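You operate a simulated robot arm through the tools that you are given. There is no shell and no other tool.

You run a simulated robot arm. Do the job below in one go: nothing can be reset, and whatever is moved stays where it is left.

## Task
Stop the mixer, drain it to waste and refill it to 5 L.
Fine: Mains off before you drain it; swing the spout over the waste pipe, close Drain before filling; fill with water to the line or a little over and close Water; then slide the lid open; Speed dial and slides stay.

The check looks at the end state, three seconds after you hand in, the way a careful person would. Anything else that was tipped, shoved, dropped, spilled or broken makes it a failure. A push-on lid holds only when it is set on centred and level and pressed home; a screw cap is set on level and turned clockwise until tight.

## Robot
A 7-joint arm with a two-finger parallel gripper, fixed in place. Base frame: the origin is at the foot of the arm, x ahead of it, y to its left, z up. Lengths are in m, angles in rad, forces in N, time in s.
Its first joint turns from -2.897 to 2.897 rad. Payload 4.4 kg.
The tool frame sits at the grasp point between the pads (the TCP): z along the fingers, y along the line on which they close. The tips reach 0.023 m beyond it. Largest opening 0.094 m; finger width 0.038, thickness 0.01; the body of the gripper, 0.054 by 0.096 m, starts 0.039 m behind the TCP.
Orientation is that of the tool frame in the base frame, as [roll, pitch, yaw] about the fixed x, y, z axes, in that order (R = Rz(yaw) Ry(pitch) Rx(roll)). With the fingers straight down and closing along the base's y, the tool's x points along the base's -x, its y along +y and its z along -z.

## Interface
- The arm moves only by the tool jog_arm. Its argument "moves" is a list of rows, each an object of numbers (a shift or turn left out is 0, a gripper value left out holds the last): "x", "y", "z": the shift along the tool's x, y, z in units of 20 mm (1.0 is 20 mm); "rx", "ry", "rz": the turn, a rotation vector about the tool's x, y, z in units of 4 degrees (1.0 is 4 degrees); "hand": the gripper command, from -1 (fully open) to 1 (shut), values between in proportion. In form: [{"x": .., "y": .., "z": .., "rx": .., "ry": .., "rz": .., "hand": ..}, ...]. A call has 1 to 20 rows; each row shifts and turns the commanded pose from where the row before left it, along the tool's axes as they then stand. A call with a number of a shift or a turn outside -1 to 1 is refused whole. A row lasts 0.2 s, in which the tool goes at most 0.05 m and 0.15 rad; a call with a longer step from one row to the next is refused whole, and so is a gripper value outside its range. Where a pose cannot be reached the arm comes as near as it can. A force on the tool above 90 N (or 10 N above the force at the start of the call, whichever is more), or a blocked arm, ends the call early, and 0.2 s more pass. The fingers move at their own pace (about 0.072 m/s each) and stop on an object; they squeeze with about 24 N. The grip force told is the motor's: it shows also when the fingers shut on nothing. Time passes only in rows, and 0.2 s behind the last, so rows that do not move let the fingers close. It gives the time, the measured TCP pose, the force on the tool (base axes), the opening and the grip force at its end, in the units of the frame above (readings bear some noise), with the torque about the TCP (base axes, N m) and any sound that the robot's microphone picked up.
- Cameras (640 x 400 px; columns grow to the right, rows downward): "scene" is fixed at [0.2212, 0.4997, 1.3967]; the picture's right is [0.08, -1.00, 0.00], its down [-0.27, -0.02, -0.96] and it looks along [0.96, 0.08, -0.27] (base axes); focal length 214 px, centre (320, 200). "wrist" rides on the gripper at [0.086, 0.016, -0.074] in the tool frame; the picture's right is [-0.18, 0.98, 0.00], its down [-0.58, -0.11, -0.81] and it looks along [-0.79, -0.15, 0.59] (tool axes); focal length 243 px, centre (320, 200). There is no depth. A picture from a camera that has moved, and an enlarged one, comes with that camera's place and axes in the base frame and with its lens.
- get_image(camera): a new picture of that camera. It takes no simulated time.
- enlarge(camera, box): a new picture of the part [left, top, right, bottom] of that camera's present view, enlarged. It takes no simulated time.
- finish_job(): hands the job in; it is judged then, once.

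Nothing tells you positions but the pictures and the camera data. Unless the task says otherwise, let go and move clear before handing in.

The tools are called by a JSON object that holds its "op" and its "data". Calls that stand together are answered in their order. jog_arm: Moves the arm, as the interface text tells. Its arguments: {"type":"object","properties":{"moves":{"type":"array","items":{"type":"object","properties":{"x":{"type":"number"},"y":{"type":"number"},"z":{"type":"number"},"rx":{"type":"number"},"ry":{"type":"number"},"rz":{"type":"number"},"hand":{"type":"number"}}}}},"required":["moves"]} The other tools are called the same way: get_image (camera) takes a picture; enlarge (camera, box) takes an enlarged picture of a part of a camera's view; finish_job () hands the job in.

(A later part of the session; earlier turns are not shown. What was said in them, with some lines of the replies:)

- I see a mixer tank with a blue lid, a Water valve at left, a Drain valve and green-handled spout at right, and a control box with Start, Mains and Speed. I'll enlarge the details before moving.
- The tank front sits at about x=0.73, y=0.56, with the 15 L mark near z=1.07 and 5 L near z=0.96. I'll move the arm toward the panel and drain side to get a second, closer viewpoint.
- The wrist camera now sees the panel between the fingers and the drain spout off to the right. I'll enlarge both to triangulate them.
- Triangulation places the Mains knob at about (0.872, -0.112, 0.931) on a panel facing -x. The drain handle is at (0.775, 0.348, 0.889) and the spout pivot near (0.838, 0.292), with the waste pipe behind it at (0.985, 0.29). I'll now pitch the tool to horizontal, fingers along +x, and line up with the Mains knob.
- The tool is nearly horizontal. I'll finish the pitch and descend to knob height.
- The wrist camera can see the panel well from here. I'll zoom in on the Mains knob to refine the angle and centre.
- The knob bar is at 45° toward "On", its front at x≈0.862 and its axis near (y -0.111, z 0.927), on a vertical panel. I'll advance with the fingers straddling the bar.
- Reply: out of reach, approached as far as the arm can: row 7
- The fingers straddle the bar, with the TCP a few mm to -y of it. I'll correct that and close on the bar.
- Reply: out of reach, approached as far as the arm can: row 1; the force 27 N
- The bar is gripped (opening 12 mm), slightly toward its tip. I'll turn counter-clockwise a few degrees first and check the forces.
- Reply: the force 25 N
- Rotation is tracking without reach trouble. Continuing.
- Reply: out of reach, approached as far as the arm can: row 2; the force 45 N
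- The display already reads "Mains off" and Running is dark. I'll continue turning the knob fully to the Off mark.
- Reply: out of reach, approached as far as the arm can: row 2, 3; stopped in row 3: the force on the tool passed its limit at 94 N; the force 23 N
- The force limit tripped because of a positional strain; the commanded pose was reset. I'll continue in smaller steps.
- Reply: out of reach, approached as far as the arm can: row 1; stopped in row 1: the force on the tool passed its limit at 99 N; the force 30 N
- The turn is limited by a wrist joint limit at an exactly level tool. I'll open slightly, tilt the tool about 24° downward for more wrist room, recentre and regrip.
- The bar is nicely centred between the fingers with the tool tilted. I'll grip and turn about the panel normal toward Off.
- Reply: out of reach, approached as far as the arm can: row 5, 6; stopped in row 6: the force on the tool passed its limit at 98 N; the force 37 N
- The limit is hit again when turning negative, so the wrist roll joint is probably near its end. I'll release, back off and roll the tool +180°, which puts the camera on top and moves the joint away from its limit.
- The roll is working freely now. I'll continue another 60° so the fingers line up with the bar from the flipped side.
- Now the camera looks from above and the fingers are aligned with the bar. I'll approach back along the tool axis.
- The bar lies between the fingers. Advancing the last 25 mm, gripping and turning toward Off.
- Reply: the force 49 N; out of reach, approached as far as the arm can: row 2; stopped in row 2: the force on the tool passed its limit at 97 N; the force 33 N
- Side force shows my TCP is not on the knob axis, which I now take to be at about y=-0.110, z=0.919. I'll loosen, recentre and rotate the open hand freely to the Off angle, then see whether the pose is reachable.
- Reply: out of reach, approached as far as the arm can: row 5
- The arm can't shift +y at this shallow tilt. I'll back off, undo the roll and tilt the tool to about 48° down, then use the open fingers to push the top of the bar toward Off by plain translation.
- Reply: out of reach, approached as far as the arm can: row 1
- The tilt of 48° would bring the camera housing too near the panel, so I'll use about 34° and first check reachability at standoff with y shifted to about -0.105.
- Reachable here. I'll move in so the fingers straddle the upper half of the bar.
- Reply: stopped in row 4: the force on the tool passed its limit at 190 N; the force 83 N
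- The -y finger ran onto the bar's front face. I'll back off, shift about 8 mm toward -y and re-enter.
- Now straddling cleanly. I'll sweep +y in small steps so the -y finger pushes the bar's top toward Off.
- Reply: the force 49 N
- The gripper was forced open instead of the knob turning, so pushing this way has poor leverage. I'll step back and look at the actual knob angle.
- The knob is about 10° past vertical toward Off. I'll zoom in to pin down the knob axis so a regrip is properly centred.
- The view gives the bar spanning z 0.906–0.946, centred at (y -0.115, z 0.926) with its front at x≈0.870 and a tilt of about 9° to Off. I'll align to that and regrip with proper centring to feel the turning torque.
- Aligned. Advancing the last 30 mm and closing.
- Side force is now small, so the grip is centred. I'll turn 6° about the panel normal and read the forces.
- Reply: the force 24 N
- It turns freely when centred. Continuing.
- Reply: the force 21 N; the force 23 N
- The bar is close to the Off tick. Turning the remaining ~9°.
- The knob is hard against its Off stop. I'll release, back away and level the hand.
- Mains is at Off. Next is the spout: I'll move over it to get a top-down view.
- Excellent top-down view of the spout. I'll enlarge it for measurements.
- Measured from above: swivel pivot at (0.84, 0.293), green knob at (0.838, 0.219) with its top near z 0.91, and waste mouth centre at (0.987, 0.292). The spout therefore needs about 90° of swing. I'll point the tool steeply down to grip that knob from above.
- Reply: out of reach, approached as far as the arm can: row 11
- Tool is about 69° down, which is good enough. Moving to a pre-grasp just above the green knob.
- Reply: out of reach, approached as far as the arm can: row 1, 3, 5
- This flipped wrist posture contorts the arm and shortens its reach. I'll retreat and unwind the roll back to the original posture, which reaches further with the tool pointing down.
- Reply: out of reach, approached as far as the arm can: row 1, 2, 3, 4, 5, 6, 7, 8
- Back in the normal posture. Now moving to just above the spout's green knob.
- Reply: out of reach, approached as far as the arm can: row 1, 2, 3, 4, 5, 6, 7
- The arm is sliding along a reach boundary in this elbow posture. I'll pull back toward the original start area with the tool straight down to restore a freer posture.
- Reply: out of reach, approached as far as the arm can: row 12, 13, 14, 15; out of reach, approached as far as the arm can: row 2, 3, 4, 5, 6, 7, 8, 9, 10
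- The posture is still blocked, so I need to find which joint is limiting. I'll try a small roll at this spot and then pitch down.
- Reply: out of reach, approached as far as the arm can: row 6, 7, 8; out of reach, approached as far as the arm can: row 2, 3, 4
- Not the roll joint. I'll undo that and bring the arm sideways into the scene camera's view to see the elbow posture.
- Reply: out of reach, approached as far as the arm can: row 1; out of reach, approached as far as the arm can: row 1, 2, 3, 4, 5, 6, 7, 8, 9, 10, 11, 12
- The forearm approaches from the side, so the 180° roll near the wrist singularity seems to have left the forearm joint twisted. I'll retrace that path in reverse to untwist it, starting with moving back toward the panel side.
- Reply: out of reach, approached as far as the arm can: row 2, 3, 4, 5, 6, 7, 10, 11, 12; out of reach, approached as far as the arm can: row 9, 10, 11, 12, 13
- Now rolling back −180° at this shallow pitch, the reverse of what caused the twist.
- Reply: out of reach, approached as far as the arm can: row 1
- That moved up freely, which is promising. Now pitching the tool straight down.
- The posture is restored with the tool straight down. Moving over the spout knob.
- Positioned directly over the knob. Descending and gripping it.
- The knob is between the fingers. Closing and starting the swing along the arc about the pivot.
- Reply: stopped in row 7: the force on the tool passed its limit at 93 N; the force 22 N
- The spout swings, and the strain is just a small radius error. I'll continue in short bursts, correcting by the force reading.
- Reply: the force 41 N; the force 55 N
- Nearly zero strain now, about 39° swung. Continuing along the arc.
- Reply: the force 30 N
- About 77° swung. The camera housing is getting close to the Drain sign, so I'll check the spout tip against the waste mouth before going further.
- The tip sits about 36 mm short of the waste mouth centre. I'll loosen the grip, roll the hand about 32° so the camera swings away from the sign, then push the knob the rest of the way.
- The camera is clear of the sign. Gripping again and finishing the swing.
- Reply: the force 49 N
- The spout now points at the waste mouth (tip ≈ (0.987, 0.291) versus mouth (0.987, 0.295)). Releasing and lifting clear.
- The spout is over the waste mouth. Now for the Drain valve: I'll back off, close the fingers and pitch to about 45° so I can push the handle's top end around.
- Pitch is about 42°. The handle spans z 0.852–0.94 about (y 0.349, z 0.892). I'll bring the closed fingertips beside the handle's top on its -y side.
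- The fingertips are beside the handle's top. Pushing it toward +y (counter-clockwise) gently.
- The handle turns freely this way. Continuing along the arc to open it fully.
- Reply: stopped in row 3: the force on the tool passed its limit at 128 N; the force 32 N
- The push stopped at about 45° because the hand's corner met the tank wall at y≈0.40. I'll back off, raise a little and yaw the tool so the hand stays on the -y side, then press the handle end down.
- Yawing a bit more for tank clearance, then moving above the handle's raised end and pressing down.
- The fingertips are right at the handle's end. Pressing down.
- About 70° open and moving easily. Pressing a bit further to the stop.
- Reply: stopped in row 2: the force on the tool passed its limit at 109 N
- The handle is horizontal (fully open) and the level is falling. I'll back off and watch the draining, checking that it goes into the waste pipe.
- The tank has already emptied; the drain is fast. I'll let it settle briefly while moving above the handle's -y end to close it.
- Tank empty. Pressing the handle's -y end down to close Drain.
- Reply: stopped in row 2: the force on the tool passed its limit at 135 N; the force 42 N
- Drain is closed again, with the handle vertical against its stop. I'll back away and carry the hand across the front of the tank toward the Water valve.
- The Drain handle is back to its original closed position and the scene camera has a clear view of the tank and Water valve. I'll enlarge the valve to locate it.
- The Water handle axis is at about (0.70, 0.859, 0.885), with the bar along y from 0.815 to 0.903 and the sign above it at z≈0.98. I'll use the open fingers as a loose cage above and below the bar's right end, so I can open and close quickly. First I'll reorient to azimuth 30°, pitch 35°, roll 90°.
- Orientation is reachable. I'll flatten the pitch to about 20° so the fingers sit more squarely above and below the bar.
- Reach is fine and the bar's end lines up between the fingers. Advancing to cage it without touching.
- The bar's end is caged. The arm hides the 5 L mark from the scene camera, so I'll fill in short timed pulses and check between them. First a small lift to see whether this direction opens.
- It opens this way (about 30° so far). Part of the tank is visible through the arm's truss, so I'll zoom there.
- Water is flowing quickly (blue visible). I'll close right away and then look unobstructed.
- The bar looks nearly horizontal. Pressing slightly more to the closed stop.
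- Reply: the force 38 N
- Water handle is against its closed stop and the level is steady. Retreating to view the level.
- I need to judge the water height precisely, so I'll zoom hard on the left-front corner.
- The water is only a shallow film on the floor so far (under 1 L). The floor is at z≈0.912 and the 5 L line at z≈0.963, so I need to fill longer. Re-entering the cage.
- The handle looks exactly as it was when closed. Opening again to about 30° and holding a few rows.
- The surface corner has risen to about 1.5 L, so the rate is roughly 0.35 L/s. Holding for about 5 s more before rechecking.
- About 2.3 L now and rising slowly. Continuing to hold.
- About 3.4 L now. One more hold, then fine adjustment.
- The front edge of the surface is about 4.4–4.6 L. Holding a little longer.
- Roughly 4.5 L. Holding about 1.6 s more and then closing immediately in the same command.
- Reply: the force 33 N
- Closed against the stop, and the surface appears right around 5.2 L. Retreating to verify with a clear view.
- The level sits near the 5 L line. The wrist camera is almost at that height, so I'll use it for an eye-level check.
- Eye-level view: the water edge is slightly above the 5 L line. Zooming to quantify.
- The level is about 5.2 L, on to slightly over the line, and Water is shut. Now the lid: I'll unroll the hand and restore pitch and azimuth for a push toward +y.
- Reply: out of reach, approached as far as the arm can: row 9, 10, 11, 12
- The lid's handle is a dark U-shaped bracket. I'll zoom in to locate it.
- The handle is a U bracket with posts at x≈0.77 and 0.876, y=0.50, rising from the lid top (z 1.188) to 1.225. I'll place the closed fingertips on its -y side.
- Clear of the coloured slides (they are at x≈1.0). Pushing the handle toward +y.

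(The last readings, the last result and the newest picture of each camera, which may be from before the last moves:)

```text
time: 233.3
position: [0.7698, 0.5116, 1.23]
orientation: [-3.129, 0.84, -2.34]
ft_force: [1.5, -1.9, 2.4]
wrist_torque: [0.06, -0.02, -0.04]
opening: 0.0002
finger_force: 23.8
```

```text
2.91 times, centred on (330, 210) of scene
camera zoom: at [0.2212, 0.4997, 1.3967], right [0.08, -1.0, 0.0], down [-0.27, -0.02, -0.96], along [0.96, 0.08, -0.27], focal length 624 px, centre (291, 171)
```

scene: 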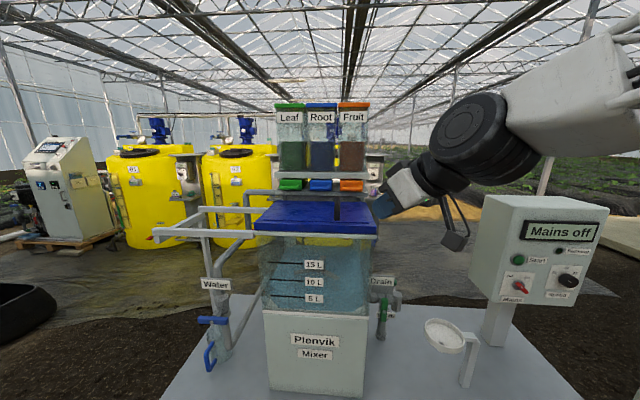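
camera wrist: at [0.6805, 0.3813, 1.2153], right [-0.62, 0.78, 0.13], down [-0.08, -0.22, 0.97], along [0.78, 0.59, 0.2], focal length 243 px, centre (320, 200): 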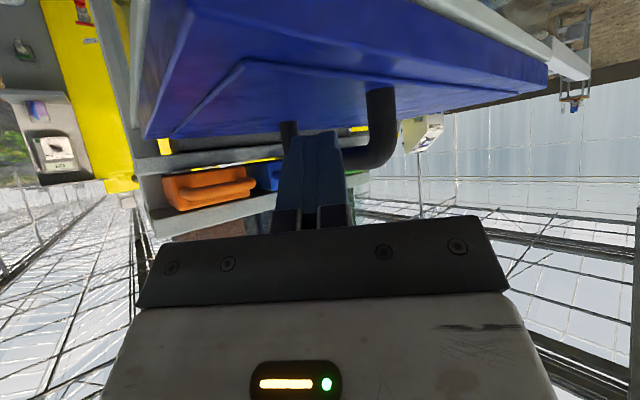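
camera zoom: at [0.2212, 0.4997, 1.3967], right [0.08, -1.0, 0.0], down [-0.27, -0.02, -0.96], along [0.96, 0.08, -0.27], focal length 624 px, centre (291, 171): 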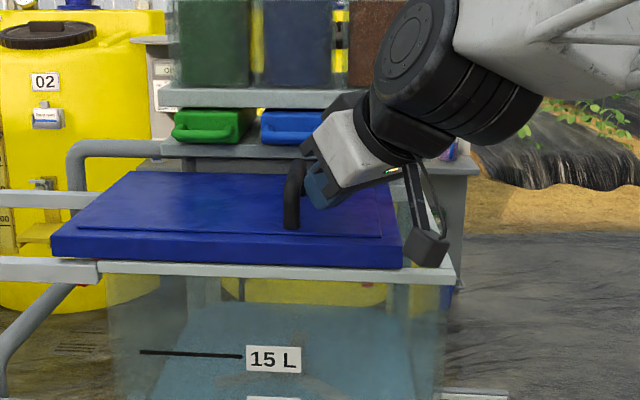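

The lid slides easily with almost no force. Continuing.

{"op": "jog_arm", "data": {"moves": [{"x": -0.48, "y": 0.7, "z": 0.54}, {"x": -0.48, "y": 0.7, "z": 0.54}, {"x": -0.48, "y": 0.7, "z": 0.54}, {"x": -0.48, "y": 0.7, "z": 0.54}, {"x": -0.48, "y": 0.7, "z": 0.54}, {"x": -0.48, "y": 0.7, "z": 0.54}, {"x": -0.48, "y": 0.7, "z": 0.54}]}}

{"op": "get_image", "data": {"camera": "scene"}}

{"op": "get_image", "data": {"camera": "wrist"}}

```text
time: 234.9
position: [0.7731, 0.6538, 1.2279]
orientation: [-3.13, 0.839, -2.341]
ft_force: [-0.3, -0.1, 0.7]
wrist_torque: [-0.01, 0.01, -0.01]
opening: 0.0
finger_force: 23.7
```

```text
taken
```

scene: 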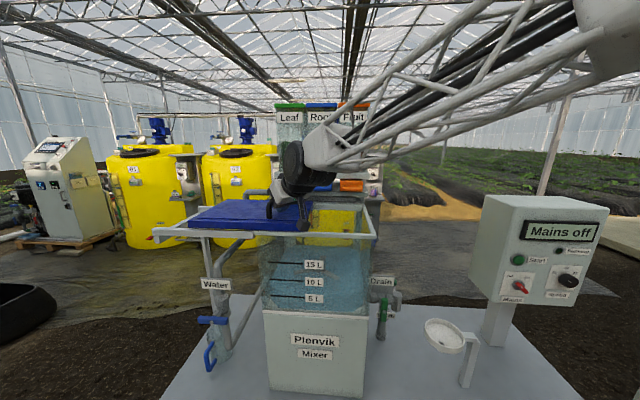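

```text
taken
camera wrist: at [0.6823, 0.5837, 1.213], right [-0.62, 0.78, 0.13], down [-0.08, -0.22, 0.97], along [0.78, 0.59, 0.2], focal length 243 px, centre (320, 200)
```

wrist: 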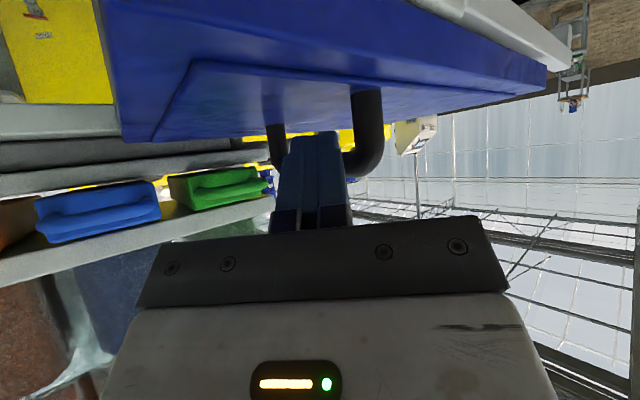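

More than half open. Continuing toward the end of the rails.

{"op": "jog_arm", "data": {"moves": [{"x": -0.48, "y": 0.7, "z": 0.54}, {"x": -0.48, "y": 0.7, "z": 0.54}, {"x": -0.48, "y": 0.7, "z": 0.54}, {"x": -0.48, "y": 0.7, "z": 0.54}]}}

{"op": "get_image", "data": {"camera": "scene"}}

```text
time: 235.9
position: [0.7728, 0.7328, 1.2271]
orientation: [-3.131, 0.84, -2.34]
ft_force: [0.4, -0.1, -0.1]
wrist_torque: [-0.03, -0.01, 0.02]
opening: 0.0
finger_force: 24.3
```

```text
taken
```

scene: 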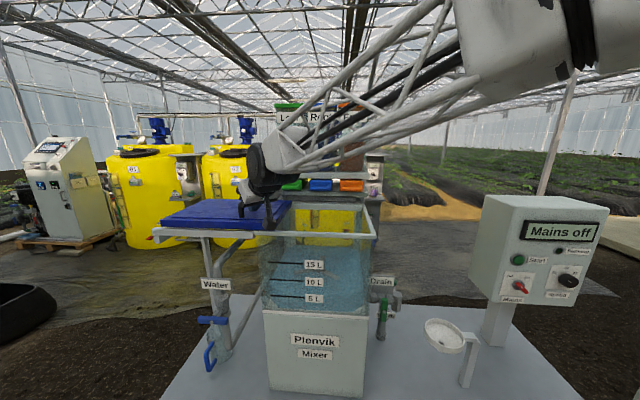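

{"op": "enlarge", "data": {"camera": "scene", "box": [140, 170, 390, 290]}}

```text
2.56 times, centred on (265, 230) of scene
camera zoom: at [0.2212, 0.4997, 1.3967], right [0.08, -1.0, 0.0], down [-0.27, -0.02, -0.96], along [0.96, 0.08, -0.27], focal length 549 px, centre (461, 123)
```

zoom: 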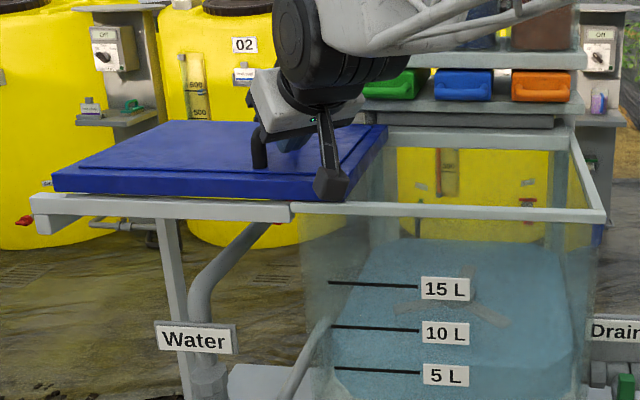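

The lid is nearly at the rail end. Pushing gently to the stop.

{"op": "jog_arm", "data": {"moves": [{"x": -0.24, "y": 0.35, "z": 0.27}, {"x": -0.24, "y": 0.35, "z": 0.27}, {"x": -0.24, "y": 0.35, "z": 0.27}]}}

{"op": "enlarge", "data": {"camera": "scene", "box": [140, 170, 390, 290]}}

```text
time: 236.3
position: [0.7733, 0.7359, 1.2287]
orientation: [-3.132, 0.834, -2.342]
ft_force: [-28.5, -46.9, 5.4]
wrist_torque: [0.03, 0.0, 0.13]
opening: 0.0003
finger_force: 24.0
stopped in row 2: the force on the tool passed its limit at 119 N (the readings are from after the stop); the commanded pose is now the measured one
```

```text
2.56 times, centred on (265, 230) of scene
camera zoom: at [0.2212, 0.4997, 1.3967], right [0.08, -1.0, 0.0], down [-0.27, -0.02, -0.96], along [0.96, 0.08, -0.27], focal length 549 px, centre (461, 123)
```

zoom: 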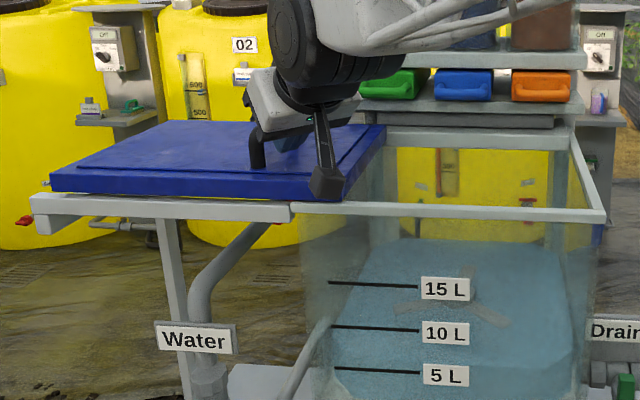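

The lid is at its end stop, fully open. Backing off and withdrawing the arm.

{"op": "jog_arm", "data": {"moves": [{"x": 0.24, "y": -0.35, "z": -0.27}, {"x": 0.3, "y": -0.5, "z": -0.35}, {"z": -1}, {"z": -1}, {"z": -1}, {"z": -1}, {"z": -1}, {"z": -1}, {"z": -1}, {"z": -1}]}}

{"op": "get_image", "data": {"camera": "scene"}}

{"op": "enlarge", "data": {"camera": "scene", "box": [140, 170, 390, 330]}}

```text
time: 238.5
position: [0.6902, 0.63, 1.3324]
orientation: [-3.131, 0.835, -2.343]
ft_force: [0.4, 0.0, -0.2]
wrist_torque: [0.04, -0.02, -0.04]
opening: 0.0001
finger_force: 23.7
```

```text
taken
```

scene: 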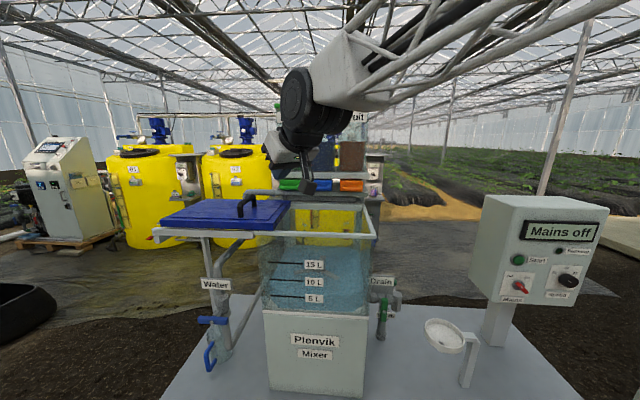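

```text
2.50 times, centred on (265, 250) of scene
camera zoom: at [0.2212, 0.4997, 1.3967], right [0.08, -1.0, 0.0], down [-0.27, -0.02, -0.96], along [0.96, 0.08, -0.27], focal length 536 px, centre (458, 75)
```

zoom: 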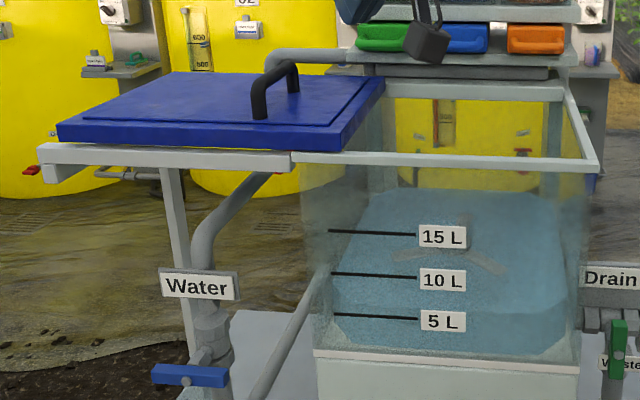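

Everything looks right here. I'll move the arm well clear and do a final check of the panel, drain, spout and valve.

{"op": "jog_arm", "data": {"moves": [{"z": -1}, {"z": -1}, {"x": 0.48, "y": -0.7, "z": -0.54}, {"x": 0.48, "y": -0.7, "z": -0.54}, {"x": 0.48, "y": -0.7, "z": -0.54}, {"x": 0.48, "y": -0.7, "z": -0.54}, {"x": 0.48, "y": -0.7, "z": -0.54}, {"x": 0.48, "y": -0.7, "z": -0.54}, {"x": 0.48, "y": -0.7, "z": -0.54}, {"x": 0.48, "y": -0.7, "z": -0.54}, {"x": 0.48, "y": -0.7, "z": -0.54}, {"x": 0.48, "y": -0.7, "z": -0.54}, {"x": 0.48, "y": -0.7, "z": -0.54}, {"x": 0.48, "y": -0.7, "z": -0.54}, {"x": 0.48, "y": -0.7, "z": -0.54}, {}]}}

{"op": "get_image", "data": {"camera": "scene"}}

{"op": "enlarge", "data": {"camera": "scene", "box": [355, 255, 475, 355]}}

{"op": "enlarge", "data": {"camera": "scene", "box": [470, 190, 620, 320]}}

{"op": "enlarge", "data": {"camera": "scene", "box": [145, 170, 385, 320]}}

{"op": "enlarge", "data": {"camera": "scene", "box": [180, 265, 270, 385]}}

```text
time: 241.9
position: [0.6671, 0.3468, 1.3645]
orientation: [-3.131, 0.834, -2.343]
ft_force: [-0.7, 0.7, 0.7]
wrist_torque: [0.0, -0.04, 0.03]
opening: 0.0001
finger_force: 24.1
```

```text
taken
```

scene: 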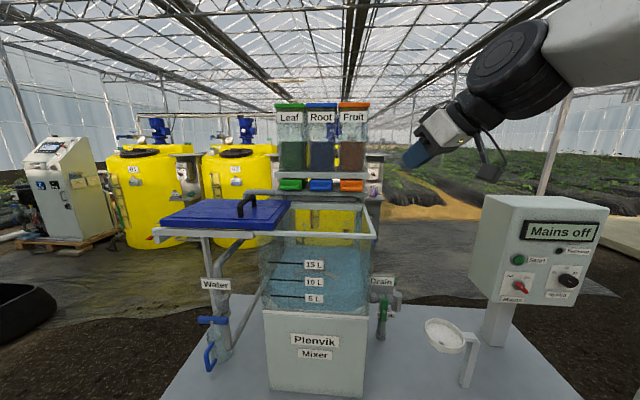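

```text
4.00 times, centred on (415, 305) of scene
camera zoom: at [0.2212, 0.4997, 1.3967], right [0.08, -1.0, 0.0], down [-0.27, -0.02, -0.96], along [0.96, 0.08, -0.27], focal length 858 px, centre (-60, -220)
```

zoom: 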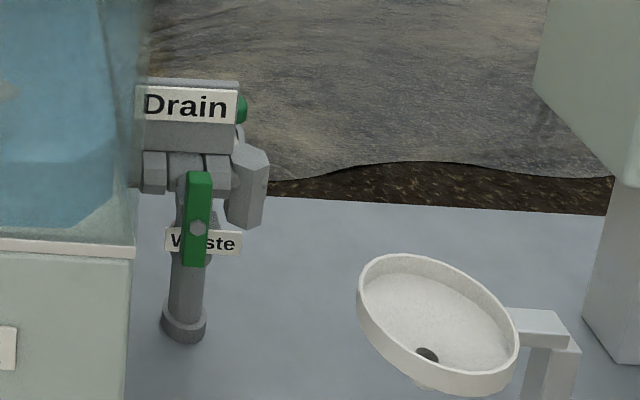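

```text
3.08 times, centred on (545, 255) of scene
camera zoom: at [0.2212, 0.4997, 1.3967], right [0.08, -1.0, 0.0], down [-0.27, -0.02, -0.96], along [0.96, 0.08, -0.27], focal length 660 px, centre (-372, 31)
```

zoom: 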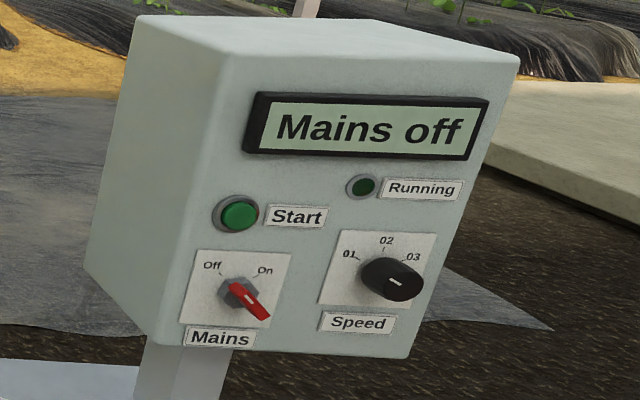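

```text
2.67 times, centred on (265, 245) of scene
camera zoom: at [0.2212, 0.4997, 1.3967], right [0.08, -1.0, 0.0], down [-0.27, -0.02, -0.96], along [0.96, 0.08, -0.27], focal length 572 px, centre (467, 80)
```

zoom: 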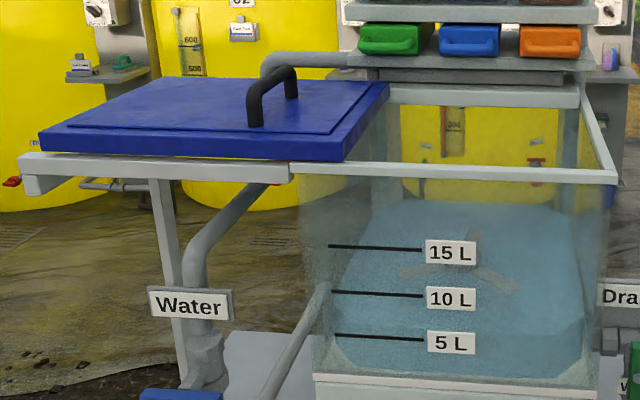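

```text
3.33 times, centred on (225, 325) of scene
camera zoom: at [0.2212, 0.4997, 1.3967], right [0.08, -1.0, 0.0], down [-0.27, -0.02, -0.96], along [0.96, 0.08, -0.27], focal length 715 px, centre (637, -217)
```

zoom: 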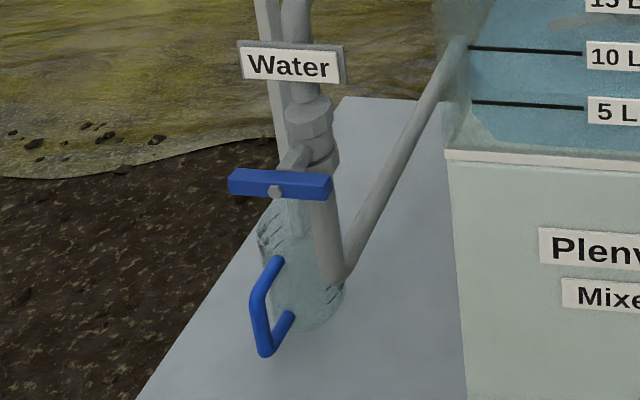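

All end states look right. To be sure about the level, I'll take one more true eye-level look at the 5 L line with the wrist camera, staying clear in front of the tank.

{"op": "jog_arm", "data": {"moves": [{"x": 0.92, "y": 0.416, "z": 0.68}, {"x": 0.92, "y": 0.416, "z": 0.68}, {"x": 0.92, "y": 0.416, "z": 0.68}, {"x": 0.92, "y": 0.416, "z": 0.68}, {"x": 0.92, "y": 0.416, "z": 0.68}, {"x": 0.92, "y": 0.416, "z": 0.68}, {"x": 0.92, "y": 0.416, "z": 0.68}, {"x": 0.92, "y": 0.416, "z": 0.68}, {"x": 0.92, "y": 0.416, "z": 0.68}, {"x": 0.92, "y": 0.416, "z": 0.68}, {"x": 0.92, "y": 0.416, "z": 0.68}, {"x": 0.92, "y": 0.416, "z": 0.68}, {"x": 0.92, "y": 0.416, "z": 0.68}, {"x": 0.92, "y": 0.416, "z": 0.68}, {"x": 0.92, "y": 0.416, "z": 0.68}, {"x": 0.92, "y": 0.416, "z": 0.68}, {"x": 0.92, "y": 0.416, "z": 0.68}, {}]}}

{"op": "get_image", "data": {"camera": "wrist"}}

```text
time: 245.7
position: [0.5412, 0.417, 0.9769]
orientation: [-3.131, 0.835, -2.341]
ft_force: [0.1, 0.8, 0.4]
wrist_torque: [0.02, 0.02, -0.02]
opening: 0.0003
finger_force: 24.3
```

```text
taken
camera wrist: at [0.4498, 0.3483, 0.962], right [-0.61, 0.78, 0.13], down [-0.07, -0.22, 0.97], along [0.79, 0.59, 0.19], focal length 243 px, centre (320, 200)
```

wrist: 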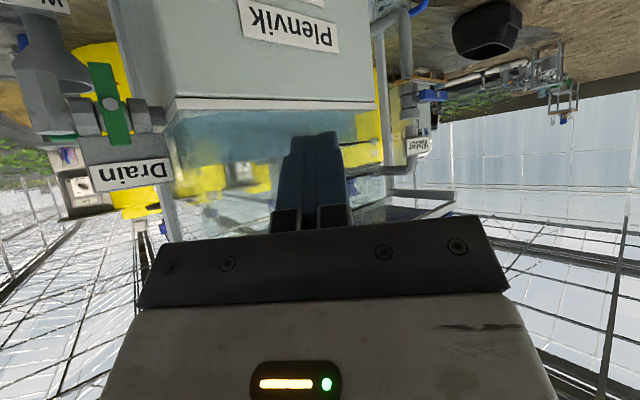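

The fingers hide the marks; shifting a little to the side.

{"op": "jog_arm", "data": {"moves": [{"x": 0.48, "y": -0.7, "z": -0.54}, {"x": 0.48, "y": -0.7, "z": -0.54}, {"x": 0.48, "y": -0.7, "z": -0.54}, {"x": 0.48, "y": -0.7, "z": -0.54}, {"x": 0.48, "y": -0.7, "z": -0.54}, {}]}}

{"op": "get_image", "data": {"camera": "wrist"}}

{"op": "enlarge", "data": {"camera": "wrist", "box": [180, 80, 480, 240]}}

```text
time: 247.1
position: [0.54, 0.317, 0.9779]
orientation: [-3.134, 0.836, -2.343]
ft_force: [-0.5, 1.1, -0.1]
wrist_torque: [-0.01, 0.01, 0.0]
opening: 0.0
finger_force: 23.7
```

```text
taken
camera wrist: at [0.4492, 0.2473, 0.9638], right [-0.61, 0.78, 0.13], down [-0.07, -0.22, 0.97], along [0.79, 0.59, 0.19], focal length 243 px, centre (320, 200)
```

wrist: 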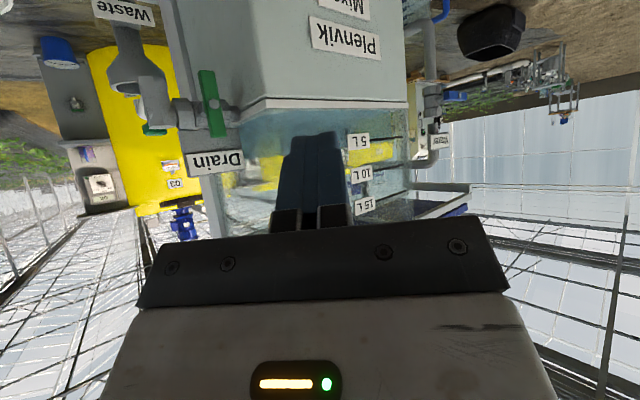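

```text
2.13 times, centred on (330, 160) of wrist
camera zoom: at [0.4492, 0.2473, 0.9638], right [-0.61, 0.78, 0.13], down [-0.07, -0.22, 0.97], along [0.79, 0.59, 0.19], focal length 518 px, centre (299, 285)
```

zoom: 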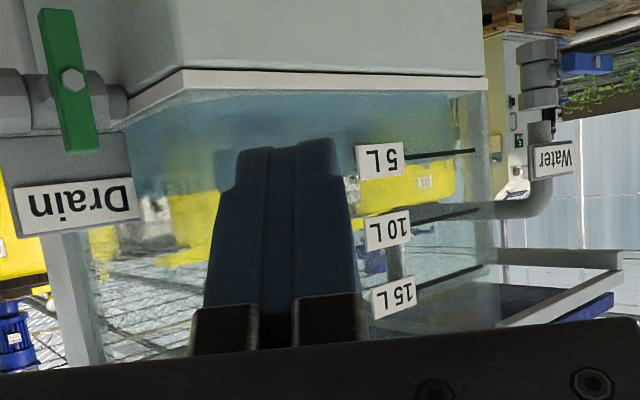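

{"op": "enlarge", "data": {"camera": "wrist", "box": [335, 110, 415, 175]}}

{"op": "enlarge", "data": {"camera": "wrist", "box": [220, 100, 300, 180]}}

```text
6.15 times, centred on (375, 142) of wrist
camera zoom: at [0.4492, 0.2473, 0.9638], right [-0.61, 0.78, 0.13], down [-0.07, -0.22, 0.97], along [0.79, 0.59, 0.19], focal length 1493 px, centre (-18, 554)
```

zoom: 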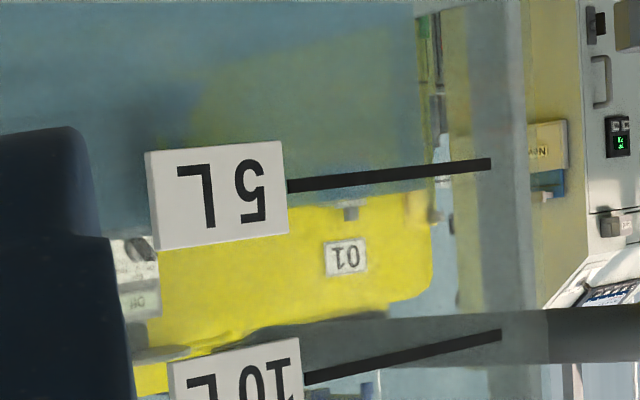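

```text
5.00 times, centred on (260, 140) of wrist
camera zoom: at [0.4492, 0.2473, 0.9638], right [-0.61, 0.78, 0.13], down [-0.07, -0.22, 0.97], along [0.79, 0.59, 0.19], focal length 1213 px, centre (620, 500)
```

zoom: 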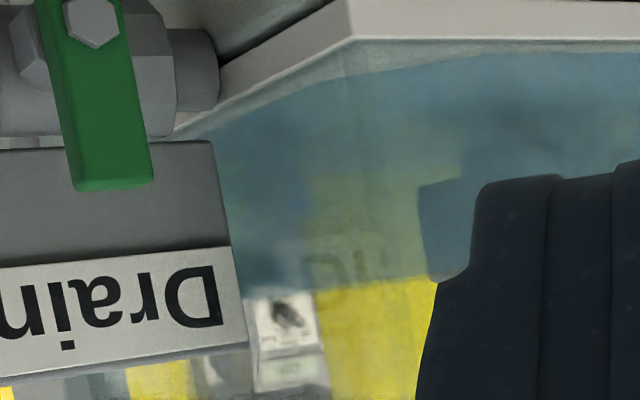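

The eye-level view confirms the surface just slightly above the 5 L line. Everything matches the task: Mains off, spout over the waste pipe, Drain and Water closed, lid open, dial and slides untouched. I'll draw the arm back a bit further and hand in.

{"op": "jog_arm", "data": {"moves": [{"z": -1}, {"z": -1}, {"z": -1}, {"z": -1}, {"z": -1}, {"hand": 0}, {}, {}]}}

{"op": "get_image", "data": {"camera": "scene"}}

```text
time: 248.9
position: [0.4868, 0.2647, 1.0445]
orientation: [-3.131, 0.834, -2.342]
ft_force: [-0.5, -1.0, 0.4]
wrist_torque: [0.0, 0.02, 0.03]
opening: 0.0471
finger_force: 0.1
```

```text
taken
```

scene: 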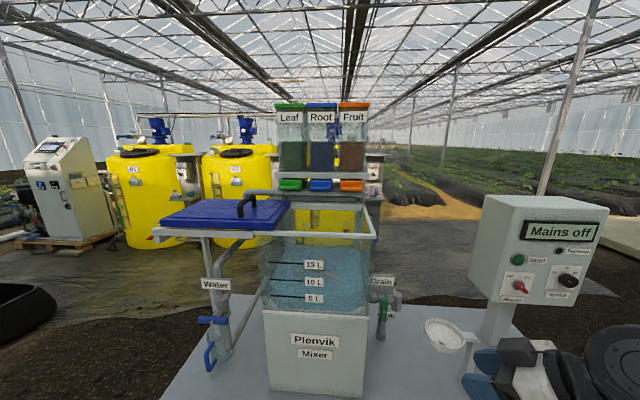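

The arm is clear and the scene shows the finished state: mains off, Drain and Water closed, water just over the 5 L line, lid open. Handing in.

{"op": "finish_job", "data": {}}

```text
The job is handed in.
```

The mixer is stopped, drained to waste and refilled, and I've handed the job in; no result has come back.

- **Mains:** off. The display reads "Mains off" and the Running light is out. I did this before draining.
- **Drain:** I swung the spout over the waste pipe, emptied the tank and closed Drain before filling. The spout tip is about 1 cm off the centre of the waste mouth, inside the rim.
- **Fill:** the water is a little over the 5 L line, roughly 5.2 to 5.5 L by camera. Water is closed against its stop.
- **Lid:** slid open to the end of its travel. It still overlaps the tank by about 5 cm on the left.
- **Left alone:** the Speed dial and the coloured slides were not touched.

While I was finding the right grip and pushes, the arm hit its force limit several times. The hardest contact was about 190 N on the Mains knob, and once the hand bumped the tank wall while opening Drain. Nothing looks shifted or damaged in the pictures.
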